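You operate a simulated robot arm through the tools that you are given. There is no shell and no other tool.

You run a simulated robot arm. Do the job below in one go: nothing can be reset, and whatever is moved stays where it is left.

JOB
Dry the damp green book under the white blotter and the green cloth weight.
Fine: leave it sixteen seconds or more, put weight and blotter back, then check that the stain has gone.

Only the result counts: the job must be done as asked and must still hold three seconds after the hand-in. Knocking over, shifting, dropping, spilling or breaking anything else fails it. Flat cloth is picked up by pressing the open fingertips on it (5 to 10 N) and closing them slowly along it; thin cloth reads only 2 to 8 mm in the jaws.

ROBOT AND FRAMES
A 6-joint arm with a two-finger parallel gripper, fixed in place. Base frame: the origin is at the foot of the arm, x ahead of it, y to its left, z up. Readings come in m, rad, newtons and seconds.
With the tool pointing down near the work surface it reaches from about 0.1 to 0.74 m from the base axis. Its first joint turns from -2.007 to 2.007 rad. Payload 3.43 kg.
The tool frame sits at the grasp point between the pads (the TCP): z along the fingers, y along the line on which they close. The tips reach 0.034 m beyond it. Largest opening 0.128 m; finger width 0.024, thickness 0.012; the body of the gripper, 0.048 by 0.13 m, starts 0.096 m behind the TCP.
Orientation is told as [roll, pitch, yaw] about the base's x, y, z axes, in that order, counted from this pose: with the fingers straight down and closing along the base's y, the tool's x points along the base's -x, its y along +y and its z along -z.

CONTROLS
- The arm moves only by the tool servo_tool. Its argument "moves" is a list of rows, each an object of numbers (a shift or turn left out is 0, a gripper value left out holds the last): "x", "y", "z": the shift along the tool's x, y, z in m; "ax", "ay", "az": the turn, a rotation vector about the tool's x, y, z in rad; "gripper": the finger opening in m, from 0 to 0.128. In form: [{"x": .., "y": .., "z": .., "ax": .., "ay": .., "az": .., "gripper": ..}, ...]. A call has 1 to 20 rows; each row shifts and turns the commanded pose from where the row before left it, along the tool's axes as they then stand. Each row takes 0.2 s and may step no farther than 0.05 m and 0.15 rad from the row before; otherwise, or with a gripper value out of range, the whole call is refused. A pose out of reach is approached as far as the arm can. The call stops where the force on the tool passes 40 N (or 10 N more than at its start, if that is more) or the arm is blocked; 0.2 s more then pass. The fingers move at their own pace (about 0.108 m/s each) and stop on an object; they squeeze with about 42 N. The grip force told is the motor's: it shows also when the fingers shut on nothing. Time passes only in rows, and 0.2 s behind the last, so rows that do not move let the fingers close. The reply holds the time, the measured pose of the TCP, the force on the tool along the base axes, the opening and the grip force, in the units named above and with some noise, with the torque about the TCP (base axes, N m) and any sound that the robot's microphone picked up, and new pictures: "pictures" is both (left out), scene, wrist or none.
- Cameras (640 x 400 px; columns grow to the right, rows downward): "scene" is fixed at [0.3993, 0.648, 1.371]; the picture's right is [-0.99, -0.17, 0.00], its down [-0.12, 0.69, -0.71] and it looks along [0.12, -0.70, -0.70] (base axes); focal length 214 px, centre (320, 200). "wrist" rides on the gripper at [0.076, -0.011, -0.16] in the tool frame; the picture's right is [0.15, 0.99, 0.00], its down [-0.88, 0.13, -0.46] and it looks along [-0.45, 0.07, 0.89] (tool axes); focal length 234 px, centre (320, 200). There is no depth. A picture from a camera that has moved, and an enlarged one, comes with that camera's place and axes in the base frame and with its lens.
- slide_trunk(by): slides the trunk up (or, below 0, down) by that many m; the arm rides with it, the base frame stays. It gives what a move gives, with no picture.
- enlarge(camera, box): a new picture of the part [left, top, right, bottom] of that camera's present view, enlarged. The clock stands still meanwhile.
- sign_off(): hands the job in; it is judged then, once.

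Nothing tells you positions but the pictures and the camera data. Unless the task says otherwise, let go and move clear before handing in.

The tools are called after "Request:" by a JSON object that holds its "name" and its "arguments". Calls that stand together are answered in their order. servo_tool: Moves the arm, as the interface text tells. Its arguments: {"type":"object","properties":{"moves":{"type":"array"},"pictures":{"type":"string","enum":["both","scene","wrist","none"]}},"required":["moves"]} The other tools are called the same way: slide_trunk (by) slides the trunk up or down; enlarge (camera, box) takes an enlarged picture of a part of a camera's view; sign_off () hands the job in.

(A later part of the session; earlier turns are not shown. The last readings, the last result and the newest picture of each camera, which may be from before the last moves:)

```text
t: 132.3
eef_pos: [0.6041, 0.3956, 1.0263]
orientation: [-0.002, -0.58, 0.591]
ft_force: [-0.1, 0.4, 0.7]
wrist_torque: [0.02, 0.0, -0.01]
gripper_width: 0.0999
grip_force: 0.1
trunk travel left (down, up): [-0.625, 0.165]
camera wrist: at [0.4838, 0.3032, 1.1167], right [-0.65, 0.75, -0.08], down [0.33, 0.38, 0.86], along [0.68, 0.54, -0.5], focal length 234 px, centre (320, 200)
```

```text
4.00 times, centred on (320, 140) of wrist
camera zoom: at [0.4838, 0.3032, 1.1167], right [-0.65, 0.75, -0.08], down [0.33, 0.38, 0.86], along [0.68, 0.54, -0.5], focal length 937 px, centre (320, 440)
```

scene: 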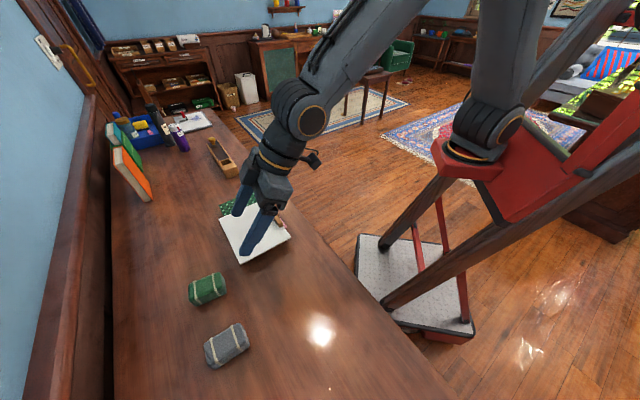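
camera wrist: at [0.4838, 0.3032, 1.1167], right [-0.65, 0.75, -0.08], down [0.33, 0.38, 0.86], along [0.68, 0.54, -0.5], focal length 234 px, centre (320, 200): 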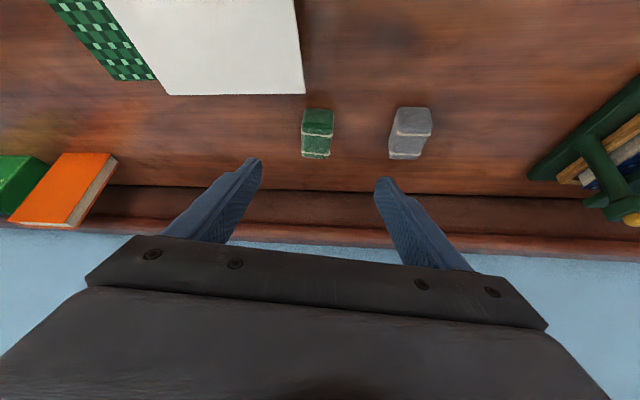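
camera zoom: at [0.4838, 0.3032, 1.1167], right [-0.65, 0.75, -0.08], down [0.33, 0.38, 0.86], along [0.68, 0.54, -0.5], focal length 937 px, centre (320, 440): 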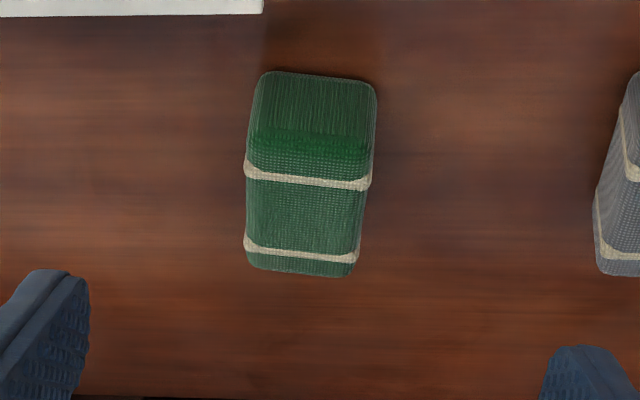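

No limits hit. The weight centre is about (0.722, 0.471). I approach above it along the tool axis.

Request:
{"name": "servo_tool", "arguments": {"moves": [{"x": -0.008, "y": -0.0006, "z": 0.0353}, {"x": -0.008, "y": -0.0006, "z": 0.0353}, {"x": -0.008, "y": -0.0006, "z": 0.0353}, {"x": -0.008, "y": -0.0006, "z": 0.0353}, {"x": -0.008, "y": -0.0006, "z": 0.0353}, {}, {}]}}

Request:
{"name": "enlarge", "arguments": {"camera": "wrist", "box": [220, 60, 420, 240]}}

```text
t: 133.9
eef_pos: [0.7139, 0.4665, 0.8987]
orientation: [-0.003, -0.579, 0.591]
ft_force: [-0.1, -0.4, -0.3]
wrist_torque: [0.0, 0.0, 0.02]
gripper_width: 0.1
grip_force: 0.1
trunk travel left (down, up): [-0.625, 0.165]
camera wrist: at [0.5943, 0.3734, 0.9901], right [-0.65, 0.75, -0.08], down [0.33, 0.38, 0.86], along [0.68, 0.53, -0.5], focal length 234 px, centre (320, 200)
```

scene: 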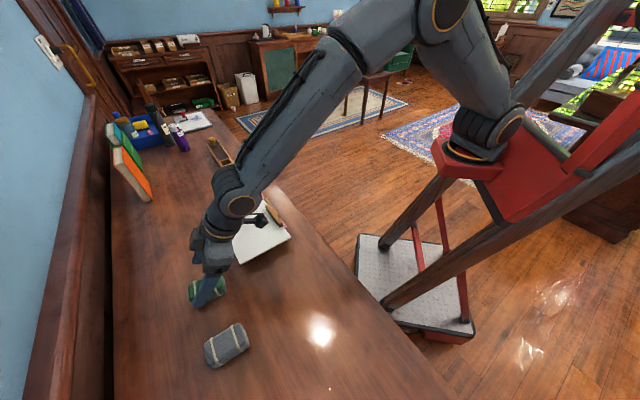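
wrist: 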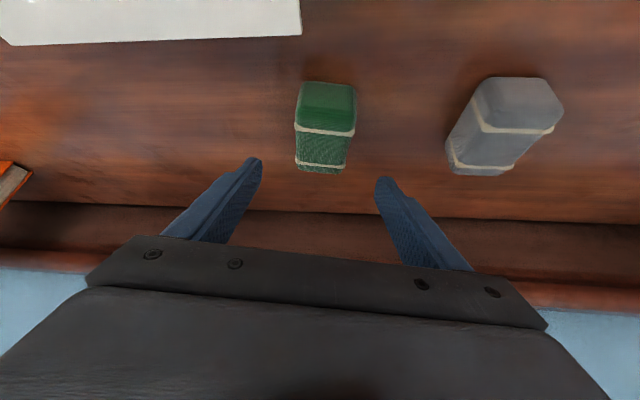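

```text
2.22 times, centred on (320, 150) of wrist
camera zoom: at [0.5943, 0.3734, 0.9901], right [-0.65, 0.75, -0.08], down [0.33, 0.38, 0.86], along [0.68, 0.53, -0.5], focal length 520 px, centre (320, 311)
```

zoom: 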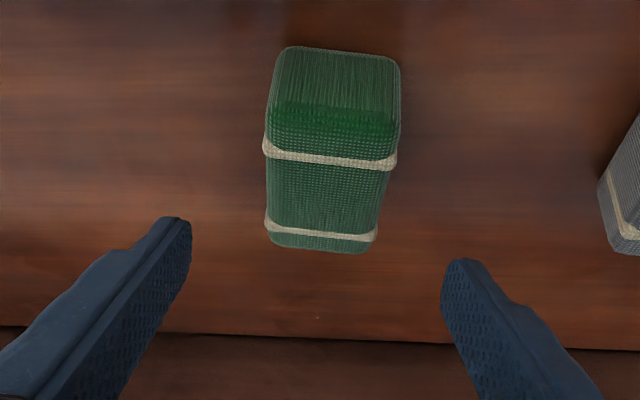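

Reached cleanly. Lowering around the weight.

Request:
{"name": "servo_tool", "arguments": {"moves": [{"x": 0.0099, "z": 0.015}, {"x": 0.0099, "z": 0.015}, {"x": 0.0066, "z": 0.01}, {"x": 0.0038, "z": 0.0059}, {}]}}

Request:
{"name": "enlarge", "arguments": {"camera": "scene", "box": [170, 220, 290, 340]}}

```text
t: 135.1
eef_pos: [0.7134, 0.4651, 0.8443]
orientation: [-0.001, -0.577, 0.59]
ft_force: [0.5, 0.4, -0.1]
wrist_torque: [0.0, 0.02, -0.03]
gripper_width: 0.1
grip_force: 0.0
trunk travel left (down, up): [-0.625, 0.165]
camera wrist: at [0.5944, 0.3727, 0.9353], right [-0.65, 0.75, -0.08], down [0.33, 0.38, 0.86], along [0.68, 0.53, -0.5], focal length 234 px, centre (320, 200)
```

scene: 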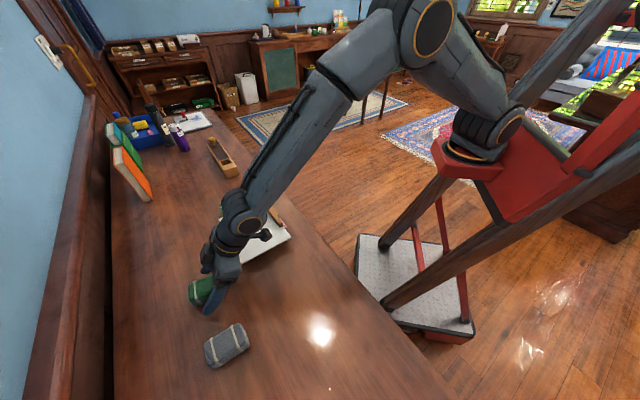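
wrist: 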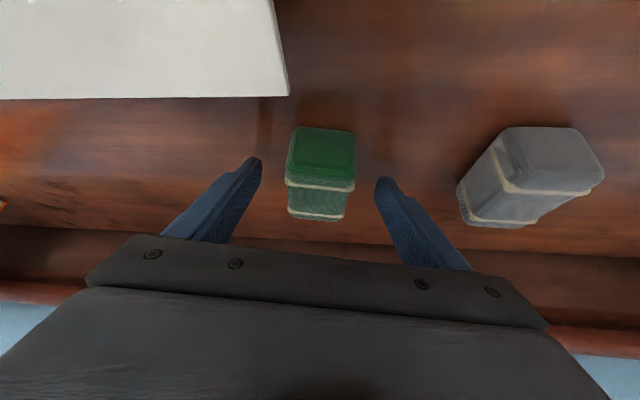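

```text
3.33 times, centred on (230, 280) of scene
camera zoom: at [0.3993, 0.648, 1.371], right [-0.99, -0.17, 0.0], down [-0.12, 0.69, -0.71], along [0.12, -0.7, -0.7], focal length 715 px, centre (620, -67)
```

zoom: 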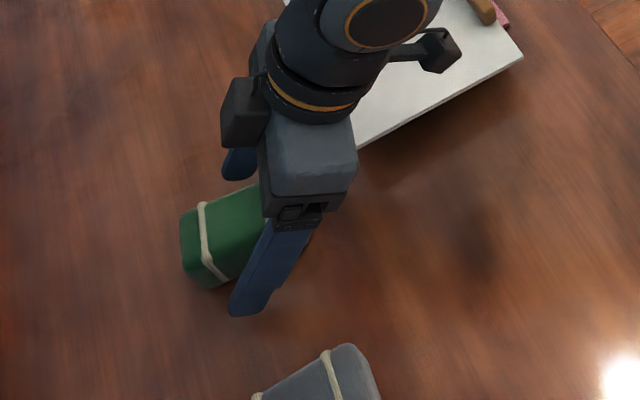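

Request:
{"name": "servo_tool", "arguments": {"moves": [{"x": 0.0006, "z": 0.0009}, {"gripper": 0.08}, {"gripper": 0.065}, {"gripper": 0.055}, {"gripper": 0.045}, {"gripper": 0.03}, {"gripper": 0.01}, {"gripper": 0.0}, {}], "pictures": "none"}}

Request:
{"name": "servo_tool", "arguments": {"moves": [{"x": -0.0022, "z": -0.0033}, {"x": -0.0044, "z": -0.0067}, {"x": -0.0082, "z": -0.0125}, {"x": -0.011, "z": -0.0167}, {"x": -0.011, "z": -0.0167}, {"x": -0.011, "z": -0.0167}, {"x": -0.011, "z": -0.0167}, {}]}}

```text
t: 137.1
eef_pos: [0.713, 0.4655, 0.8431]
orientation: [-0.002, -0.577, 0.59]
ft_force: [-0.6, -0.4, 1.7]
wrist_torque: [0.1, 0.14, -0.08]
gripper_width: 0.0498
grip_force: 41.9
trunk travel left (down, up): [-0.625, 0.165]
```

```text
t: 138.9
eef_pos: [0.7147, 0.4655, 0.9501]
orientation: [-0.002, -0.578, 0.589]
ft_force: [0.2, 0.0, -5.4]
wrist_torque: [-0.03, 0.05, 0.01]
gripper_width: 0.0497
grip_force: 42.1
trunk travel left (down, up): [-0.625, 0.165]
camera wrist: at [0.5948, 0.3732, 1.0418], right [-0.65, 0.75, -0.08], down [0.33, 0.38, 0.86], along [0.68, 0.53, -0.5], focal length 234 px, centre (320, 200)
```

scene: 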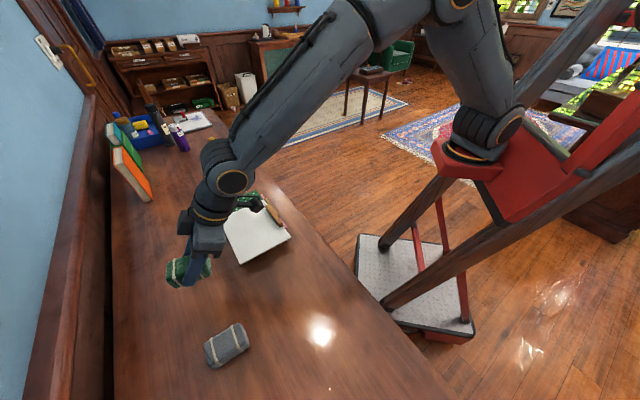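
wrist: 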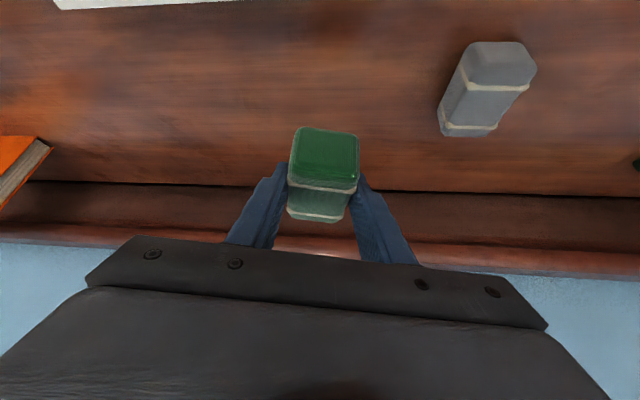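

The weight is held. I carry it to the stain, keeping yaw equal to the azimuth all the way.

Request:
{"name": "servo_tool", "arguments": {"moves": [{"x": 0.012, "y": -0.0124, "z": -0.0078, "ax": 0.0101, "az": 0.01545}, {"x": 0.012, "y": -0.0124, "z": -0.0078, "ax": 0.0101, "az": 0.01545}, {"x": 0.012, "y": -0.0124, "z": -0.0078, "ax": 0.0101, "az": 0.01545}, {"x": 0.012, "y": -0.0124, "z": -0.0078, "ax": 0.0101, "az": 0.01545}, {"x": 0.01131, "y": -0.01332, "z": -0.00737, "ax": 0.0101, "az": 0.01545}, {"x": 0.01131, "y": -0.01332, "z": -0.00737, "ax": 0.0101, "az": 0.01545}, {"x": 0.01131, "y": -0.01332, "z": -0.00737, "ax": 0.0101, "az": 0.01545}, {"x": 0.0105, "y": -0.0141, "z": -0.0069, "ax": 0.0101, "az": 0.01545}, {"x": 0.0105, "y": -0.0141, "z": -0.0069, "ax": 0.0101, "az": 0.01545}, {"x": 0.0105, "y": -0.0141, "z": -0.0069, "ax": 0.0101, "az": 0.01545}, {"x": 0.0105, "y": -0.0141, "z": -0.0069, "ax": 0.0101, "az": 0.01545}, {}, {}]}}

Request:
{"name": "enlarge", "arguments": {"camera": "scene", "box": [190, 150, 310, 270]}}

```text
t: 141.7
eef_pos: [0.6522, 0.2666, 0.9496]
orientation: [-0.001, -0.579, 0.386]
ft_force: [-0.2, 0.2, -4.6]
wrist_torque: [-0.04, 0.03, 0.02]
gripper_width: 0.0499
grip_force: 42.0
trunk travel left (down, up): [-0.625, 0.165]
camera wrist: at [0.5167, 0.1996, 1.0421], right [-0.49, 0.87, -0.08], down [0.4, 0.31, 0.86], along [0.78, 0.39, -0.5], focal length 234 px, centre (320, 200)
```

scene: 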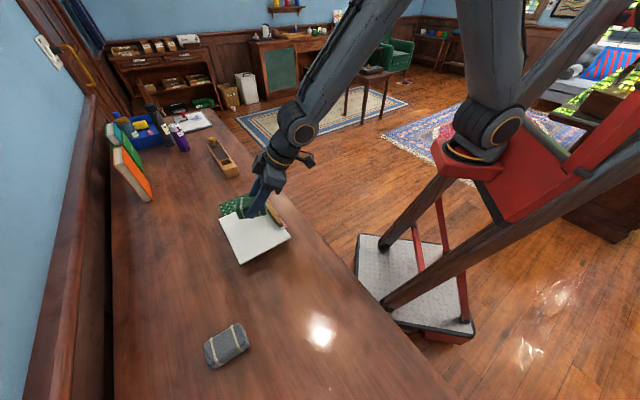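
wrist: 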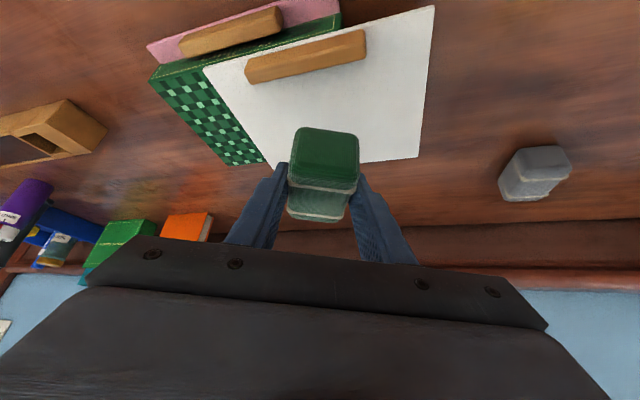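

```text
3.33 times, centred on (250, 210) of scene
camera zoom: at [0.3993, 0.648, 1.371], right [-0.99, -0.17, 0.0], down [-0.12, 0.69, -0.71], along [0.12, -0.7, -0.7], focal length 715 px, centre (553, 167)
```

zoom: 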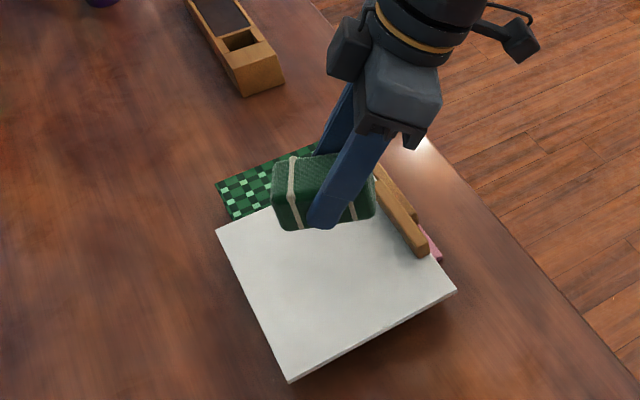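

Clean transit, and the weight is right over the stain. I shift 6 mm outward to stay clear of the blotter's grip, then lower.

Request:
{"name": "servo_tool", "arguments": {"moves": [{"x": -0.005, "z": 0.0033}, {"x": 0.0105, "z": 0.0161}, {"x": 0.0105, "z": 0.0161}, {"x": 0.0105, "z": 0.0161}, {}]}}

Request:
{"name": "enlarge", "arguments": {"camera": "wrist", "box": [140, 0, 460, 230]}}

Request:
{"name": "enlarge", "arguments": {"camera": "scene", "box": [190, 150, 310, 270]}}

```text
t: 142.9
eef_pos: [0.6583, 0.2692, 0.8986]
orientation: [-0.002, -0.577, 0.387]
ft_force: [-0.4, -0.3, -5.0]
wrist_torque: [-0.02, 0.07, 0.01]
gripper_width: 0.0501
grip_force: 41.6
out of reach, approached as far as the arm can: row 4
trunk travel left (down, up): [-0.625, 0.165]
camera wrist: at [0.5231, 0.2021, 0.9905], right [-0.49, 0.87, -0.08], down [0.4, 0.31, 0.86], along [0.78, 0.39, -0.5], focal length 234 px, centre (320, 200)
```

scene: 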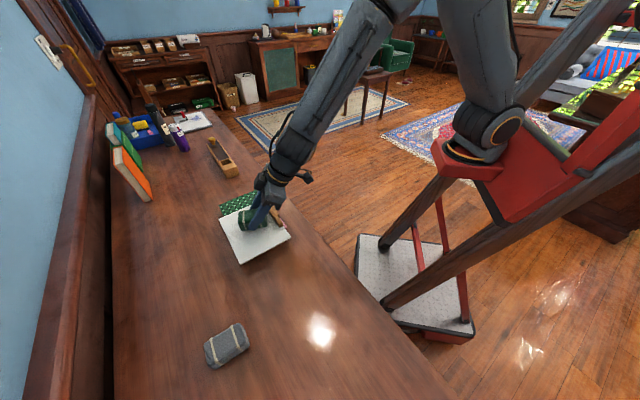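
wrist: 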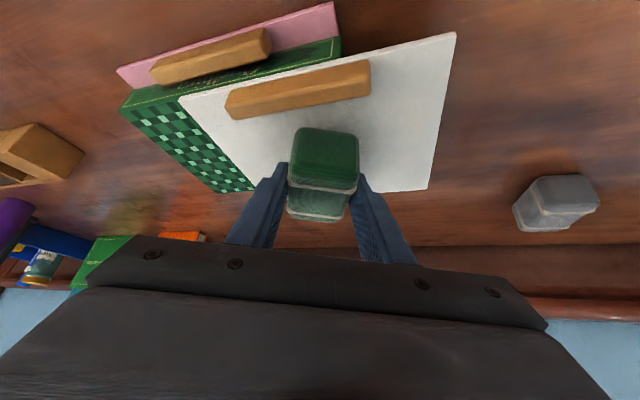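

```text
1.74 times, centred on (300, 115) of wrist
camera zoom: at [0.5231, 0.2021, 0.9905], right [-0.49, 0.87, -0.08], down [0.4, 0.31, 0.86], along [0.78, 0.39, -0.5], focal length 407 px, centre (355, 348)
```

zoom: 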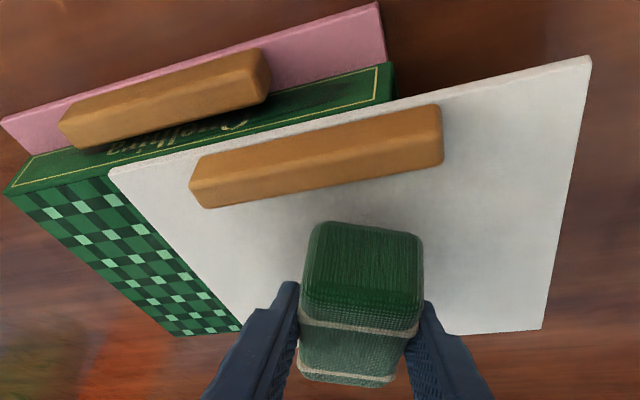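

```text
3.33 times, centred on (250, 210) of scene
camera zoom: at [0.3993, 0.648, 1.371], right [-0.99, -0.17, 0.0], down [-0.12, 0.69, -0.71], along [0.12, -0.7, -0.7], focal length 715 px, centre (553, 167)
```

zoom: 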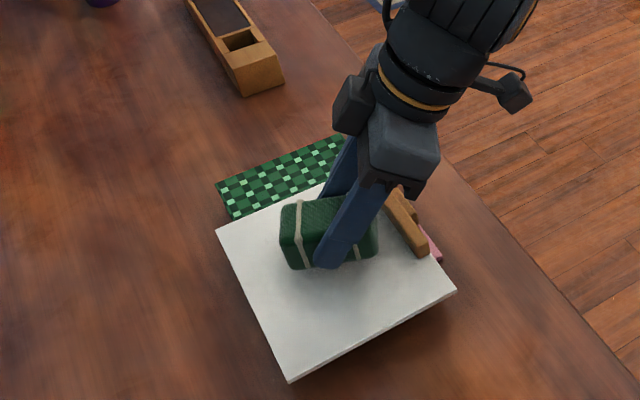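

The placement looks right, but the wrist is passing near alignment again. I'll look at the wrist posture before continuing.

Request:
{"name": "enlarge", "arguments": {"camera": "scene", "box": [240, 60, 400, 220]}}

```text
2.50 times, centred on (320, 140) of scene
camera zoom: at [0.3993, 0.648, 1.371], right [-0.99, -0.17, 0.0], down [-0.12, 0.69, -0.71], along [0.12, -0.7, -0.7], focal length 536 px, centre (320, 350)
```

zoom: 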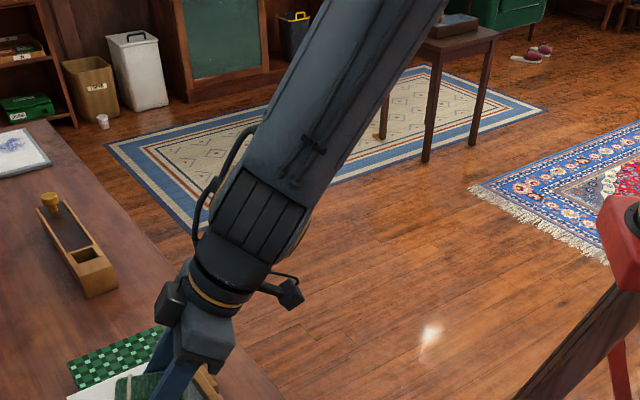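

The forearm line coincides with the tool tilt at this height, and that alignment is what caused the earlier flip. Lowering the trunk will flatten the forearm and keep the wrist away from it. So I raise the weight first, then slide the trunk down 0.15 m.

Request:
{"name": "servo_tool", "arguments": {"moves": [{"x": -0.0105, "z": -0.0161}, {"x": -0.0105, "z": -0.0161}, {"x": -0.0164, "z": -0.0251}, {"x": -0.0219, "z": -0.0335}, {"x": -0.0219, "z": -0.0335}, {"x": -0.0219, "z": -0.0335}, {}], "pictures": "scene"}}

Request:
{"name": "enlarge", "arguments": {"camera": "scene", "box": [220, 0, 400, 220]}}

```text
t: 144.5
eef_pos: [0.6572, 0.2685, 1.0821]
orientation: [-0.001, -0.578, 0.386]
ft_force: [0.1, -0.7, -5.0]
wrist_torque: [-0.05, 0.06, 0.0]
gripper_width: 0.0498
grip_force: 41.9
out of reach, approached as far as the arm can: row 1
trunk travel left (down, up): [-0.625, 0.165]
```

scene: 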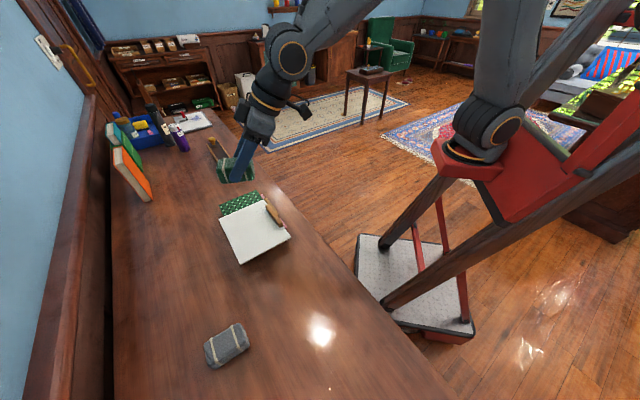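

```text
1.82 times, centred on (310, 110) of scene
camera zoom: at [0.3993, 0.648, 1.371], right [-0.99, -0.17, 0.0], down [-0.12, 0.69, -0.71], along [0.12, -0.7, -0.7], focal length 390 px, centre (338, 364)
```

zoom: 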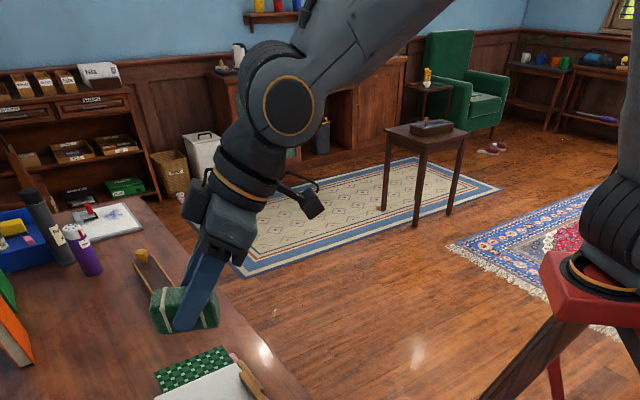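

The wrist has the correct configuration again. Sliding the trunk down 0.14 m; the weight stays above the blotter.

Request:
{"name": "slide_trunk", "arguments": {"by": -0.14}}

```text
t: 146.2
eef_pos: [0.6577, 0.2695, 0.9414]
orientation: [-0.001, -0.58, 0.387]
ft_force: [-0.5, -0.1, -4.7]
wrist_torque: [-0.01, 0.05, 0.01]
gripper_width: 0.0496
grip_force: 41.9
trunk travel left (down, up): [-0.485, 0.305]
```

Request:
{"name": "servo_tool", "arguments": {"moves": [{"x": 0.0104, "z": 0.0159}, {"x": 0.0104, "z": 0.0159}, {"x": 0.0055, "z": 0.0084}, {}], "pictures": "scene"}}

Request:
{"name": "enlarge", "arguments": {"camera": "scene", "box": [190, 90, 340, 270]}}

```text
t: 147.2
eef_pos: [0.6576, 0.2674, 0.8949]
orientation: [-0.001, -0.58, 0.386]
ft_force: [0.7, 0.8, -4.8]
wrist_torque: [-0.05, 0.04, -0.02]
gripper_width: 0.0498
grip_force: 42.4
trunk travel left (down, up): [-0.485, 0.305]
```

scene: 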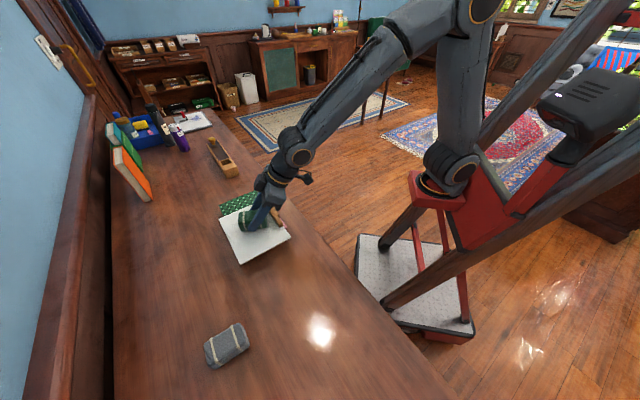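

```text
2.22 times, centred on (265, 180) of scene
camera zoom: at [0.3993, 0.648, 1.371], right [-0.99, -0.17, 0.0], down [-0.12, 0.69, -0.71], along [0.12, -0.7, -0.7], focal length 477 px, centre (442, 244)
```

zoom: 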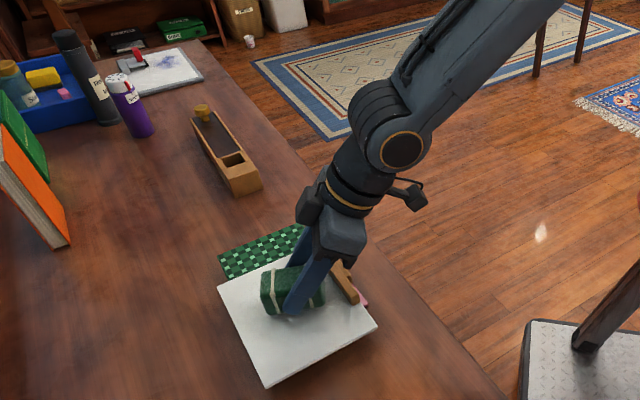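

The lowered trunk solved it: no limits hit and the wrist is well bent. Lowering to contact.

Request:
{"name": "servo_tool", "arguments": {"moves": [{"x": 0.0022, "z": 0.0033}, {"x": 0.0016, "z": 0.0025}, {}], "pictures": "none"}}

Request:
{"name": "servo_tool", "arguments": {"moves": [{"x": 0.0008, "z": 0.0013}, {}], "pictures": "none"}}

Request:
{"name": "servo_tool", "arguments": {"moves": [{"x": 0.0005, "z": 0.0008}, {}], "pictures": "none"}}

```text
t: 148.0
eef_pos: [0.6594, 0.2683, 0.8868]
orientation: [-0.002, -0.577, 0.386]
ft_force: [0.4, 0.0, -5.5]
wrist_torque: [-0.04, 0.06, -0.02]
gripper_width: 0.0497
grip_force: 42.3
trunk travel left (down, up): [-0.485, 0.305]
```

```text
t: 148.6
eef_pos: [0.6587, 0.2684, 0.8854]
orientation: [-0.002, -0.577, 0.387]
ft_force: [-0.2, -0.4, -5.3]
wrist_torque: [0.01, 0.04, -0.01]
gripper_width: 0.0497
grip_force: 41.8
trunk travel left (down, up): [-0.485, 0.305]
```

```text
t: 149.2
eef_pos: [0.6573, 0.2686, 0.885]
orientation: [-0.004, -0.58, 0.385]
ft_force: [-0.6, -1.0, -3.7]
wrist_torque: [-0.01, 0.09, 0.0]
gripper_width: 0.0494
grip_force: 41.5
trunk travel left (down, up): [-0.485, 0.305]
```

Request:
{"name": "servo_tool", "arguments": {"moves": [{"x": 0.0005, "z": 0.0008}, {}], "pictures": "none"}}

```text
t: 149.8
eef_pos: [0.6592, 0.2682, 0.8845]
orientation: [-0.003, -0.579, 0.386]
ft_force: [-1.1, -0.6, 5.5]
wrist_torque: [-0.03, 0.3, -0.03]
gripper_width: 0.0498
grip_force: 42.2
trunk travel left (down, up): [-0.485, 0.305]
```

Contact. I release and rise straight up.

Request:
{"name": "servo_tool", "arguments": {"moves": [{"gripper": 0.054}, {"gripper": 0.062}, {"gripper": 0.08}, {}, {"x": -0.0055, "z": -0.0084}, {"x": -0.011, "z": -0.0167}, {"x": -0.0164, "z": -0.0251}, {"x": -0.0164, "z": -0.0251}, {}]}}

Request:
{"name": "enlarge", "arguments": {"camera": "scene", "box": [190, 150, 310, 270]}}

Request:
{"name": "enlarge", "arguments": {"camera": "wrist", "box": [140, 0, 460, 230]}}

```text
t: 151.8
eef_pos: [0.661, 0.2673, 0.9735]
orientation: [-0.002, -0.577, 0.385]
ft_force: [-0.2, -0.5, 0.0]
wrist_torque: [0.02, 0.01, 0.01]
gripper_width: 0.08
grip_force: 0.1
trunk travel left (down, up): [-0.485, 0.305]
camera wrist: at [0.5246, 0.2003, 1.065], right [-0.48, 0.87, -0.08], down [0.4, 0.31, 0.86], along [0.78, 0.39, -0.5], focal length 234 px, centre (320, 200)
```

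scene: 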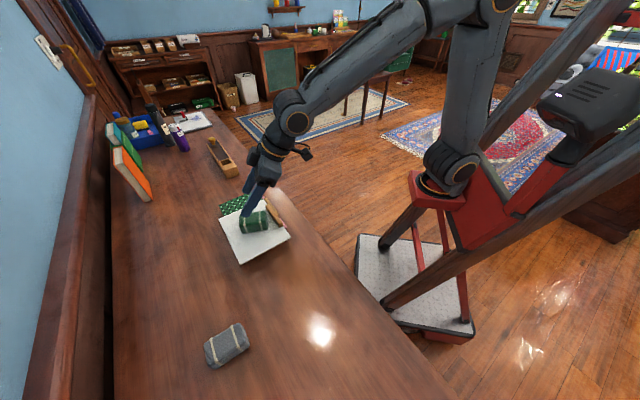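
wrist: 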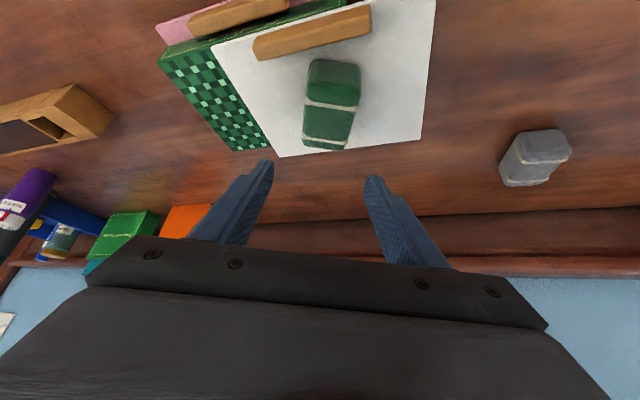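

```text
3.33 times, centred on (250, 210) of scene
camera zoom: at [0.3993, 0.648, 1.371], right [-0.99, -0.17, 0.0], down [-0.12, 0.69, -0.71], along [0.12, -0.7, -0.7], focal length 715 px, centre (553, 167)
```

zoom: 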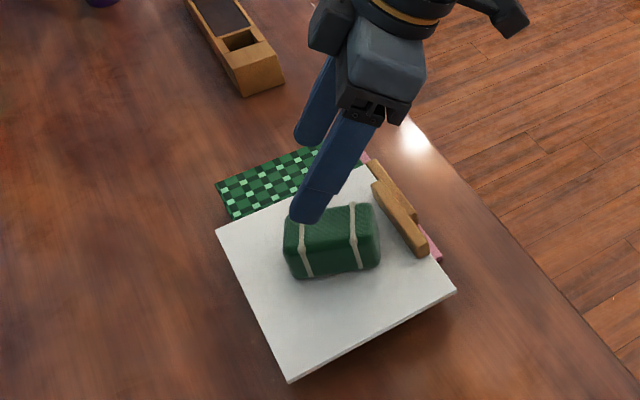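

```text
1.74 times, centred on (300, 115) of wrist
camera zoom: at [0.5246, 0.2003, 1.065], right [-0.48, 0.87, -0.08], down [0.4, 0.31, 0.86], along [0.78, 0.39, -0.5], focal length 407 px, centre (355, 348)
```

zoom: 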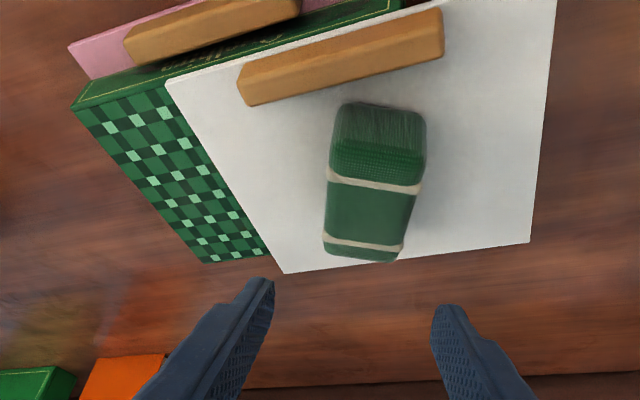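

The weight is flat on the blotter over the stain since t≈150. This time I'll wait about a minute.

Request:
{"name": "servo_tool", "arguments": {"moves": [{}, {}, {}, {}, {}, {}, {}, {}, {}, {}, {}, {}, {}, {}, {}, {}, {}, {}, {}, {}], "pictures": "none"}}

Request:
{"name": "servo_tool", "arguments": {"moves": [{}, {}, {}, {}, {}, {}, {}, {}, {}, {}, {}, {}, {}, {}, {}, {}, {}, {}, {}, {}], "pictures": "none"}}

Request:
{"name": "servo_tool", "arguments": {"moves": [{}, {}, {}, {}, {}, {}, {}, {}, {}, {}, {}, {}, {}, {}, {}, {}, {}, {}, {}, {}], "pictures": "none"}}

Request:
{"name": "servo_tool", "arguments": {"moves": [{}, {}, {}, {}, {}, {}, {}, {}, {}, {}, {}, {}, {}, {}, {}, {}, {}, {}, {}, {}], "pictures": "none"}}

Request:
{"name": "servo_tool", "arguments": {"moves": [{}, {}, {}, {}, {}, {}, {}, {}, {}, {}, {}, {}, {}, {}, {}, {}, {}, {}, {}, {}], "pictures": "none"}}

Request:
{"name": "servo_tool", "arguments": {"moves": [{}, {}, {}, {}, {}, {}, {}, {}, {}, {}, {}, {}, {}, {}, {}, {}, {}, {}, {}, {}], "pictures": "none"}}

Request:
{"name": "servo_tool", "arguments": {"moves": [{}, {}, {}, {}, {}, {}, {}, {}, {}, {}, {}, {}, {}, {}, {}, {}, {}, {}, {}, {}], "pictures": "none"}}

Request:
{"name": "servo_tool", "arguments": {"moves": [{}, {}, {}, {}, {}, {}, {}, {}, {}, {}, {}, {}, {}, {}, {}, {}, {}, {}, {}, {}], "pictures": "none"}}

Request:
{"name": "servo_tool", "arguments": {"moves": [{}, {}, {}, {}, {}, {}, {}, {}, {}, {}, {}, {}, {}, {}, {}, {}, {}, {}, {}, {}], "pictures": "none"}}

Request:
{"name": "servo_tool", "arguments": {"moves": [{}, {}, {}, {}, {}, {}, {}, {}, {}, {}, {}, {}, {}, {}, {}, {}, {}, {}, {}, {}], "pictures": "none"}}

Request:
{"name": "servo_tool", "arguments": {"moves": [{}, {}, {}, {}, {}, {}, {}, {}, {}, {}, {}, {}, {}, {}, {}, {}, {}, {}, {}, {}], "pictures": "none"}}

Request:
{"name": "servo_tool", "arguments": {"moves": [{}, {}, {}, {}, {}, {}, {}, {}, {}, {}, {}, {}, {}, {}, {}, {}, {}, {}, {}, {}], "pictures": "none"}}

Request:
{"name": "servo_tool", "arguments": {"moves": [{}, {}, {}, {}, {}, {}, {}, {}, {}, {}, {}, {}, {}, {}, {}, {}, {}, {}, {}, {}], "pictures": "none"}}

Request:
{"name": "servo_tool", "arguments": {"moves": [{}, {}, {}, {}, {}, {}, {}, {}, {}, {}, {}, {}, {}, {}, {}, {}, {}, {}, {}, {}], "pictures": "both"}}

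```text
t: 156.0
eef_pos: [0.6594, 0.2674, 0.9733]
orientation: [0.0, -0.578, 0.387]
ft_force: [0.2, -0.5, 0.3]
wrist_torque: [-0.01, -0.01, 0.0]
gripper_width: 0.0802
grip_force: 0.1
trunk travel left (down, up): [-0.485, 0.305]
```

```text
t: 160.2
eef_pos: [0.6593, 0.2663, 0.9733]
orientation: [-0.001, -0.578, 0.385]
ft_force: [-0.6, -0.5, -0.8]
wrist_torque: [-0.03, -0.01, 0.04]
gripper_width: 0.0797
grip_force: 0.0
trunk travel left (down, up): [-0.485, 0.305]
```

```text
t: 164.4
eef_pos: [0.6602, 0.2672, 0.9732]
orientation: [-0.002, -0.579, 0.386]
ft_force: [0.4, 0.3, 0.4]
wrist_torque: [0.0, -0.04, 0.01]
gripper_width: 0.0801
grip_force: 0.1
trunk travel left (down, up): [-0.485, 0.305]
```

```text
t: 168.6
eef_pos: [0.6592, 0.267, 0.9733]
orientation: [-0.002, -0.579, 0.385]
ft_force: [0.2, -0.2, 0.1]
wrist_torque: [-0.02, 0.01, 0.0]
gripper_width: 0.08
grip_force: 0.1
trunk travel left (down, up): [-0.485, 0.305]
```

```text
t: 172.8
eef_pos: [0.6588, 0.2665, 0.9734]
orientation: [-0.003, -0.577, 0.386]
ft_force: [0.6, 0.2, 0.3]
wrist_torque: [0.0, 0.02, 0.01]
gripper_width: 0.0799
grip_force: 0.0
trunk travel left (down, up): [-0.485, 0.305]
```

```text
t: 177.0
eef_pos: [0.6586, 0.2678, 0.9736]
orientation: [-0.002, -0.578, 0.387]
ft_force: [0.2, 0.0, 0.4]
wrist_torque: [0.0, 0.01, -0.02]
gripper_width: 0.0801
grip_force: 0.0
trunk travel left (down, up): [-0.485, 0.305]
```

```text
t: 181.2
eef_pos: [0.6601, 0.2669, 0.9739]
orientation: [-0.003, -0.578, 0.387]
ft_force: [0.3, -0.3, -0.1]
wrist_torque: [-0.03, -0.01, -0.02]
gripper_width: 0.0798
grip_force: 0.1
trunk travel left (down, up): [-0.485, 0.305]
```

```text
t: 185.4
eef_pos: [0.6607, 0.2662, 0.9736]
orientation: [-0.003, -0.576, 0.385]
ft_force: [-0.1, -0.6, -0.1]
wrist_torque: [0.01, 0.0, 0.02]
gripper_width: 0.0799
grip_force: 0.1
trunk travel left (down, up): [-0.485, 0.305]
```

```text
t: 189.6
eef_pos: [0.6605, 0.2678, 0.9739]
orientation: [-0.002, -0.578, 0.388]
ft_force: [-0.2, -0.3, -0.3]
wrist_torque: [0.0, 0.02, -0.03]
gripper_width: 0.0799
grip_force: 0.0
trunk travel left (down, up): [-0.485, 0.305]
```

```text
t: 193.8
eef_pos: [0.6594, 0.267, 0.9743]
orientation: [-0.003, -0.578, 0.385]
ft_force: [0.0, 0.4, 0.7]
wrist_torque: [0.01, 0.01, 0.01]
gripper_width: 0.0799
grip_force: 0.0
trunk travel left (down, up): [-0.485, 0.305]
```

```text
t: 198.0
eef_pos: [0.6593, 0.2674, 0.9726]
orientation: [-0.001, -0.578, 0.384]
ft_force: [-0.4, 0.2, -0.1]
wrist_torque: [0.01, 0.02, 0.0]
gripper_width: 0.0798
grip_force: 0.1
trunk travel left (down, up): [-0.485, 0.305]
```

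```text
t: 202.2
eef_pos: [0.6601, 0.2668, 0.973]
orientation: [-0.002, -0.578, 0.385]
ft_force: [-0.8, -0.1, 0.3]
wrist_torque: [0.0, 0.01, 0.0]
gripper_width: 0.0801
grip_force: 0.1
trunk travel left (down, up): [-0.485, 0.305]
```

```text
t: 206.4
eef_pos: [0.6602, 0.2673, 0.9728]
orientation: [-0.001, -0.579, 0.384]
ft_force: [1.1, -0.3, -0.3]
wrist_torque: [-0.03, 0.0, -0.04]
gripper_width: 0.08
grip_force: 0.0
trunk travel left (down, up): [-0.485, 0.305]
```

```text
t: 210.6
eef_pos: [0.6596, 0.2675, 0.9729]
orientation: [-0.001, -0.578, 0.386]
ft_force: [0.1, -1.2, -0.9]
wrist_torque: [-0.01, 0.0, 0.0]
gripper_width: 0.0801
grip_force: 0.1
trunk travel left (down, up): [-0.485, 0.305]
camera wrist: at [0.5246, 0.2003, 1.0649], right [-0.49, 0.87, -0.08], down [0.4, 0.31, 0.86], along [0.78, 0.39, -0.5], focal length 234 px, centre (320, 200)
```

scene: 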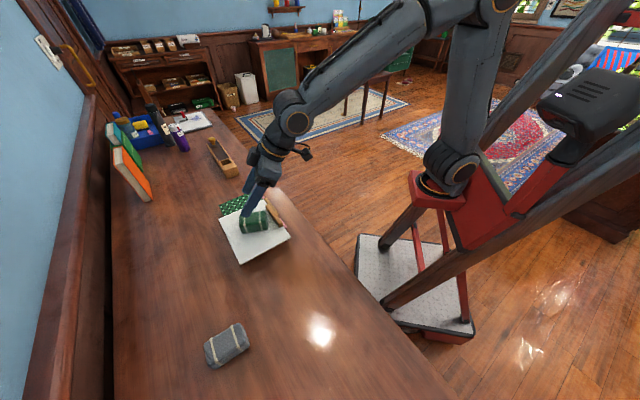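
wrist: 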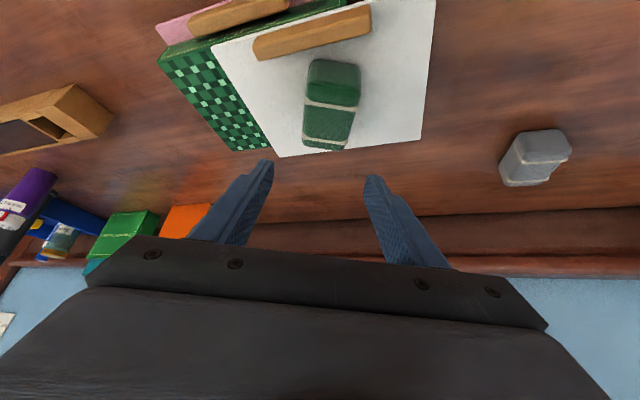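

A minute has passed. I regrip the weight on the same path and lift it.

Request:
{"name": "servo_tool", "arguments": {"moves": [{"x": 0.0164, "z": 0.0251}, {"x": 0.0164, "z": 0.0251}, {"x": 0.011, "z": 0.0167}, {"x": 0.0055, "z": 0.0084}, {}, {"gripper": 0.065}, {"gripper": 0.055}, {"gripper": 0.045}, {"gripper": 0.03}, {"gripper": 0.01}, {"gripper": 0.0}, {}], "pictures": "none"}}

Request:
{"name": "servo_tool", "arguments": {"moves": [{"x": -0.0022, "z": -0.0033}, {"x": -0.0055, "z": -0.0084}, {"x": -0.011, "z": -0.0167}, {"x": -0.011, "z": -0.0167}, {"x": -0.0066, "z": -0.01}, {}]}}

```text
t: 213.2
eef_pos: [0.6594, 0.2666, 0.885]
orientation: [-0.002, -0.577, 0.386]
ft_force: [0.1, 0.3, 0.1]
wrist_torque: [0.02, -0.03, -0.01]
gripper_width: 0.0496
grip_force: 42.1
trunk travel left (down, up): [-0.485, 0.305]
```

```text
t: 214.6
eef_pos: [0.6599, 0.2688, 0.9483]
orientation: [-0.002, -0.578, 0.388]
ft_force: [0.1, 0.4, -4.5]
wrist_torque: [0.0, 0.06, 0.01]
gripper_width: 0.0495
grip_force: 42.1
trunk travel left (down, up): [-0.485, 0.305]
camera wrist: at [0.5243, 0.2015, 1.0414], right [-0.49, 0.87, -0.08], down [0.4, 0.31, 0.86], along [0.78, 0.39, -0.5], focal length 234 px, centre (320, 200)
```

scene: 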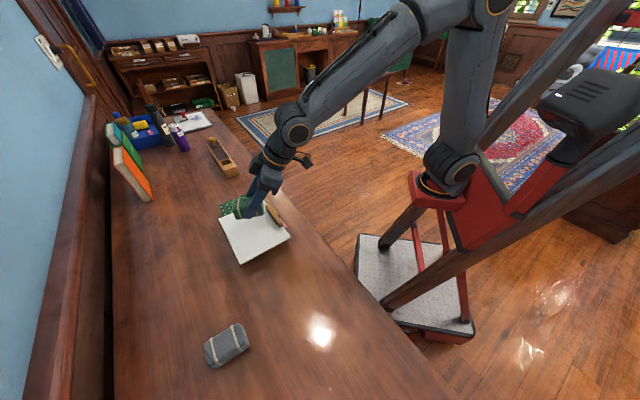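
wrist: 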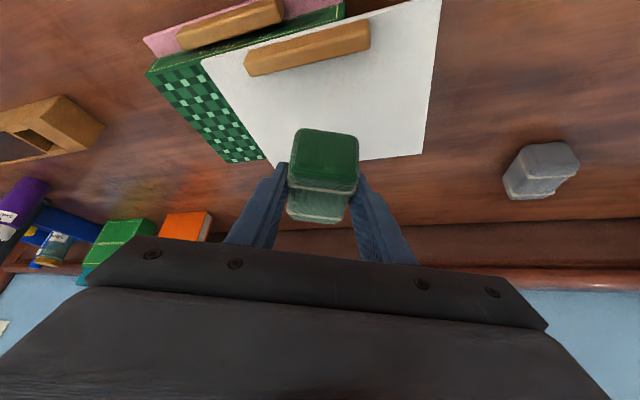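

Held again. I carry it back to its original place and orientation.

Request:
{"name": "servo_tool", "arguments": {"moves": [{"x": -0.0099, "y": 0.014, "z": 0.0065, "ax": -0.0151, "az": -0.02315}, {"x": -0.0099, "y": 0.014, "z": 0.0065, "ax": -0.0151, "az": -0.02315}, {"x": -0.0099, "y": 0.014, "z": 0.0065, "ax": -0.0151, "az": -0.02315}, {"x": -0.0099, "y": 0.014, "z": 0.0065, "ax": -0.0151, "az": -0.02315}, {"x": -0.01104, "y": 0.0128, "z": 0.0072, "ax": -0.0151, "az": -0.02315}, {"x": -0.01104, "y": 0.0128, "z": 0.0072, "ax": -0.0151, "az": -0.02315}, {"x": -0.01104, "y": 0.0128, "z": 0.0072, "ax": -0.0151, "az": -0.02315}, {"x": -0.012, "y": 0.0115, "z": 0.0078, "ax": -0.0151, "az": -0.02315}, {"x": -0.012, "y": 0.0115, "z": 0.0078, "ax": -0.0151, "az": -0.02315}, {"x": -0.012, "y": 0.0115, "z": 0.0078, "ax": -0.0151, "az": -0.02315}, {"x": -0.012, "y": 0.0115, "z": 0.0078, "ax": -0.0151, "az": -0.02315}, {}, {}]}}

```text
t: 217.4
eef_pos: [0.7139, 0.4636, 0.9485]
orientation: [-0.001, -0.579, 0.692]
ft_force: [-0.3, -0.1, -5.4]
wrist_torque: [-0.08, 0.05, 0.01]
gripper_width: 0.0499
grip_force: 41.6
trunk travel left (down, up): [-0.485, 0.305]
camera wrist: at [0.6052, 0.3589, 1.0405], right [-0.72, 0.68, -0.08], down [0.29, 0.41, 0.86], along [0.62, 0.6, -0.5], focal length 234 px, centre (320, 200)
```

scene: 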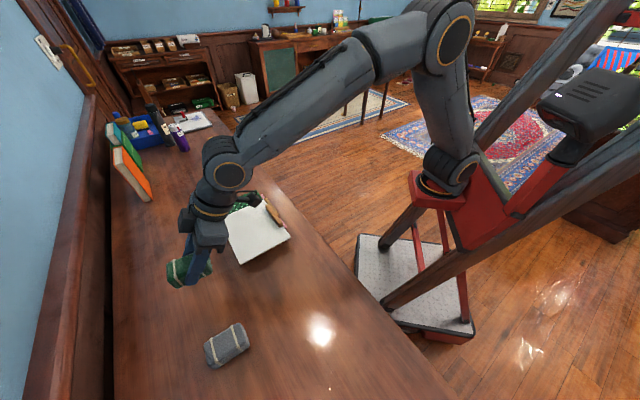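
wrist: 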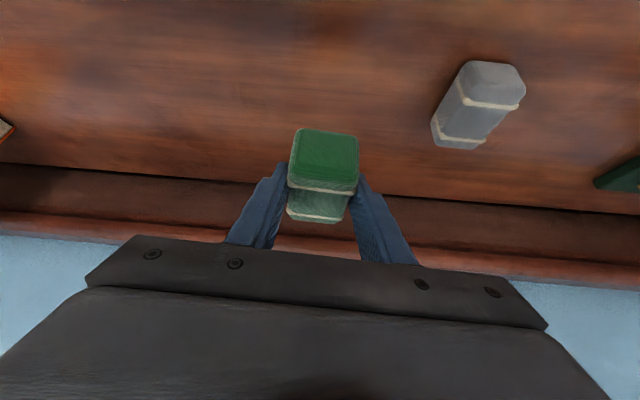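

Exactly there. Lowering.

Request:
{"name": "servo_tool", "arguments": {"moves": [{"x": 0.0146, "z": 0.0223}, {"x": 0.0146, "z": 0.0223}, {"x": 0.0146, "z": 0.0223}, {"x": 0.0094, "z": 0.0143}, {}], "pictures": "none"}}

Request:
{"name": "servo_tool", "arguments": {"moves": [{"x": 0.0016, "z": 0.0025}, {}], "pictures": "none"}}

Request:
{"name": "servo_tool", "arguments": {"moves": [{"x": 0.0008, "z": 0.0013}, {}], "pictures": "none"}}

```text
t: 218.6
eef_pos: [0.7142, 0.4625, 0.8521]
orientation: [-0.002, -0.577, 0.691]
ft_force: [-0.7, -0.5, -5.2]
wrist_torque: [-0.05, 0.05, -0.02]
gripper_width: 0.0498
grip_force: 42.4
trunk travel left (down, up): [-0.485, 0.305]
```

```text
t: 219.2
eef_pos: [0.7129, 0.4628, 0.8493]
orientation: [-0.001, -0.58, 0.69]
ft_force: [0.8, 0.7, -5.2]
wrist_torque: [-0.01, 0.07, 0.0]
gripper_width: 0.0499
grip_force: 41.8
trunk travel left (down, up): [-0.485, 0.305]
```

```text
t: 219.8
eef_pos: [0.7134, 0.4625, 0.8473]
orientation: [-0.001, -0.579, 0.69]
ft_force: [0.3, -0.1, -4.6]
wrist_torque: [-0.01, 0.07, -0.02]
gripper_width: 0.0496
grip_force: 41.9
trunk travel left (down, up): [-0.485, 0.305]
```

Request:
{"name": "servo_tool", "arguments": {"moves": [{"x": 0.0014, "z": 0.0021}, {}], "pictures": "none"}}

Request:
{"name": "servo_tool", "arguments": {"moves": [{"x": 0.0005, "z": 0.0008}, {}], "pictures": "none"}}

Request:
{"name": "servo_tool", "arguments": {"moves": [{"x": 0.0004, "z": 0.0006}, {}], "pictures": "none"}}

```text
t: 220.4
eef_pos: [0.7129, 0.4621, 0.8449]
orientation: [-0.001, -0.576, 0.692]
ft_force: [-0.6, 0.4, -4.7]
wrist_torque: [-0.05, 0.03, -0.02]
gripper_width: 0.05
grip_force: 42.0
trunk travel left (down, up): [-0.485, 0.305]
```

```text
t: 221.0
eef_pos: [0.7144, 0.4638, 0.8449]
orientation: [-0.001, -0.578, 0.69]
ft_force: [0.2, 0.1, -5.8]
wrist_torque: [-0.06, 0.07, 0.02]
gripper_width: 0.0499
grip_force: 42.0
trunk travel left (down, up): [-0.485, 0.305]
```

```text
t: 221.6
eef_pos: [0.7143, 0.4625, 0.8434]
orientation: [-0.003, -0.58, 0.691]
ft_force: [-0.1, 1.2, -5.1]
wrist_torque: [-0.06, 0.07, 0.02]
gripper_width: 0.0497
grip_force: 41.8
trunk travel left (down, up): [-0.485, 0.305]
```

Request:
{"name": "servo_tool", "arguments": {"moves": [{"x": 0.0005, "z": 0.0008}, {}], "pictures": "none"}}

Request:
{"name": "servo_tool", "arguments": {"moves": [{"x": 0.0004, "z": 0.0006}, {}], "pictures": "none"}}

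```text
t: 222.2
eef_pos: [0.7135, 0.4625, 0.8432]
orientation: [-0.002, -0.578, 0.692]
ft_force: [-0.4, -0.5, -5.7]
wrist_torque: [-0.03, 0.02, -0.01]
gripper_width: 0.0498
grip_force: 42.3
trunk travel left (down, up): [-0.485, 0.305]
```

```text
t: 222.8
eef_pos: [0.7137, 0.4633, 0.8417]
orientation: [-0.003, -0.576, 0.69]
ft_force: [-1.0, -0.6, -2.1]
wrist_torque: [0.05, 0.0, 0.02]
gripper_width: 0.0497
grip_force: 42.2
trunk travel left (down, up): [-0.485, 0.305]
```

Touching down. I release and retreat straight up.

Request:
{"name": "servo_tool", "arguments": {"moves": [{"x": 0.0003, "z": 0.0004}, {"gripper": 0.054}, {"gripper": 0.062}, {"gripper": 0.08}, {"gripper": 0.09}, {}, {"x": -0.0055, "z": -0.0084}, {"x": -0.011, "z": -0.0167}, {"x": -0.0164, "z": -0.0251}, {"x": -0.0219, "z": -0.0335}, {"x": -0.0219, "z": -0.0335}, {}]}}

Request:
{"name": "enlarge", "arguments": {"camera": "scene", "box": [175, 255, 255, 325]}}

```text
t: 225.4
eef_pos: [0.7132, 0.4627, 0.9819]
orientation: [-0.002, -0.578, 0.692]
ft_force: [0.2, 0.6, -0.8]
wrist_torque: [0.01, 0.02, 0.01]
gripper_width: 0.0902
grip_force: 0.0
trunk travel left (down, up): [-0.485, 0.305]
camera wrist: at [0.6045, 0.358, 1.0732], right [-0.72, 0.68, -0.08], down [0.29, 0.41, 0.86], along [0.62, 0.6, -0.5], focal length 234 px, centre (320, 200)
```

scene: 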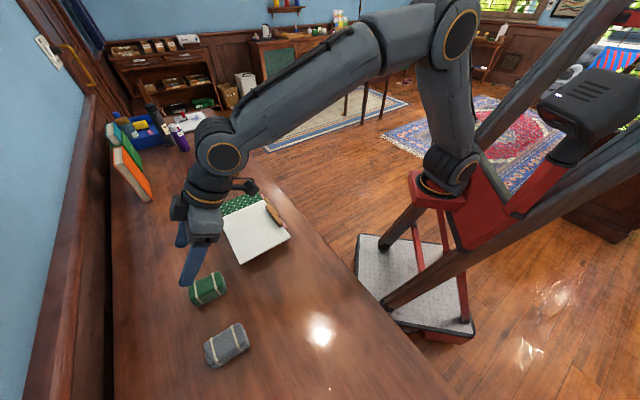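
wrist: 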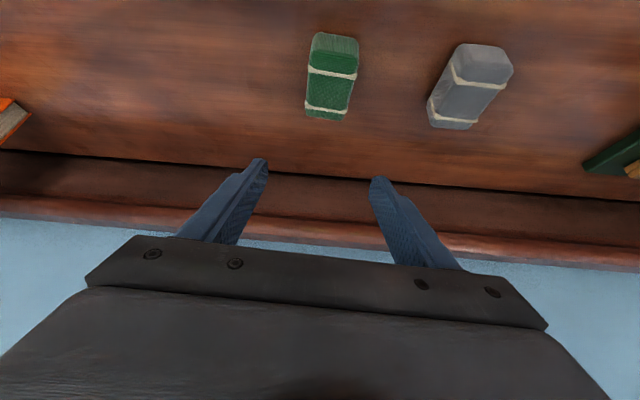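

```text
5.71 times, centred on (215, 290) of scene
camera zoom: at [0.3993, 0.648, 1.371], right [-0.99, -0.17, 0.0], down [-0.12, 0.69, -0.71], along [0.12, -0.7, -0.7], focal length 1226 px, centre (920, -314)
```

zoom: 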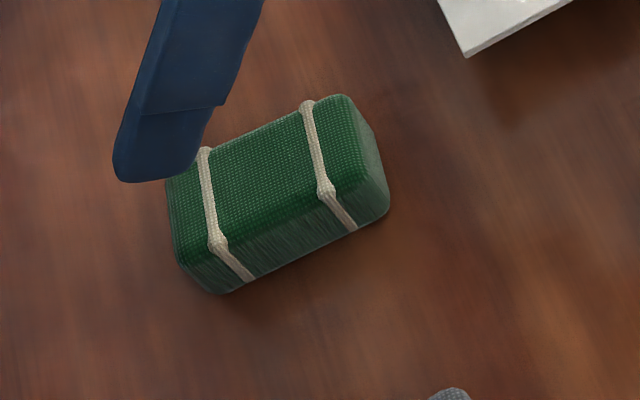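

The weight is back within about 2 mm of its original pose. I back off and level the tool, checking for limits.

Request:
{"name": "servo_tool", "arguments": {"moves": [{"x": 0.0148, "z": -0.0276}, {"x": 0.0148, "z": -0.0276}, {"x": 0.0148, "z": -0.0276}, {"x": 0.0148, "z": -0.0276}, {"ay": 0.1156}, {"ay": 0.1156}, {"ay": 0.1156}, {"ay": 0.1156}, {"ay": 0.1156}, {}], "pictures": "none"}}

```text
t: 227.6
eef_pos: [0.629, 0.3922, 1.0418]
orientation: [-0.003, 0.0, 0.688]
ft_force: [-0.1, 0.3, -0.5]
wrist_torque: [0.0, 0.01, 0.01]
gripper_width: 0.0901
grip_force: 0.1
trunk travel left (down, up): [-0.485, 0.305]
```

Request:
{"name": "servo_tool", "arguments": {"moves": [{"az": 0.1339, "gripper": 0.06}, {"az": 0.1339}, {"az": 0.1339}, {"az": 0.1339}, {"az": 0.1339}, {"az": 0.1339}, {"az": 0.1339}, {"az": 0.1339}, {"az": 0.1339}, {"az": 0.1339}, {"az": 0.1339}, {}], "pictures": "none"}}

Request:
{"name": "servo_tool", "arguments": {"moves": [{"x": -0.0285, "y": -0.0299}, {"x": -0.0285, "y": -0.0299}, {"x": -0.0285, "y": -0.0299}, {"x": -0.0285, "y": -0.0299}, {"z": 0.04}, {}]}}

Request:
{"name": "enlarge", "arguments": {"camera": "wrist", "box": [240, 60, 480, 260]}}

```text
t: 230.2
eef_pos: [0.6278, 0.3937, 1.0412]
orientation: [-0.002, -0.001, -0.783]
ft_force: [-0.2, 0.4, 0.4]
wrist_torque: [0.01, 0.0, 0.02]
gripper_width: 0.06
grip_force: 0.2
trunk travel left (down, up): [-0.485, 0.305]
```

```text
t: 231.6
eef_pos: [0.6254, 0.2272, 0.9992]
orientation: [0.0, -0.001, -0.781]
ft_force: [0.1, -0.1, 0.0]
wrist_torque: [-0.01, 0.0, 0.02]
gripper_width: 0.0601
grip_force: 0.2
trunk travel left (down, up): [-0.485, 0.305]
camera wrist: at [0.5636, 0.2726, 1.1594], right [0.59, 0.81, 0.0], down [0.72, -0.53, 0.46], along [0.37, -0.27, -0.89], focal length 234 px, centre (320, 200)
```

scene: 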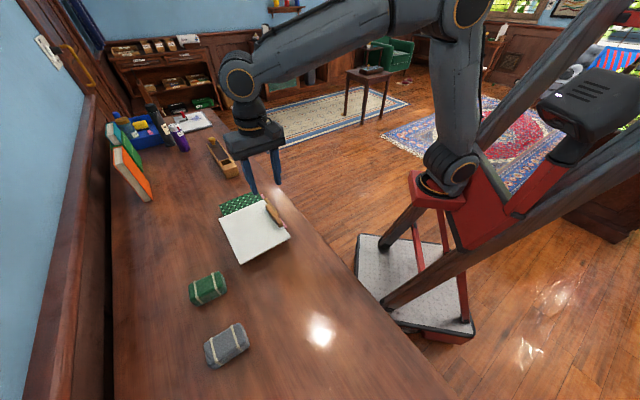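
wrist: 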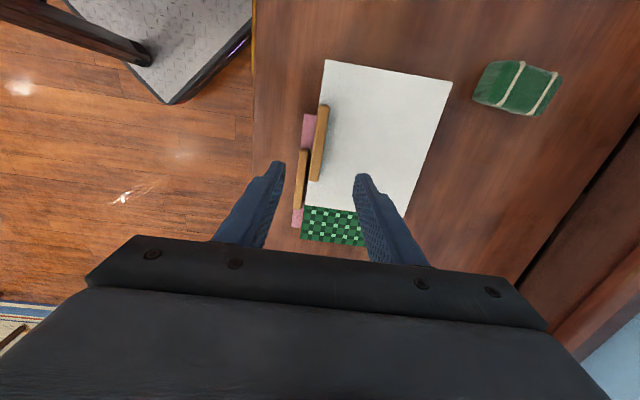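

```text
2.00 times, centred on (360, 160) of wrist
camera zoom: at [0.5636, 0.2726, 1.1594], right [0.59, 0.81, 0.0], down [0.72, -0.53, 0.46], along [0.37, -0.27, -0.89], focal length 468 px, centre (240, 280)
```

zoom: 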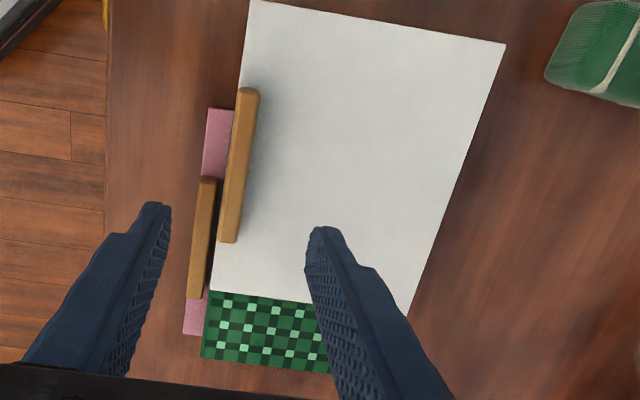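

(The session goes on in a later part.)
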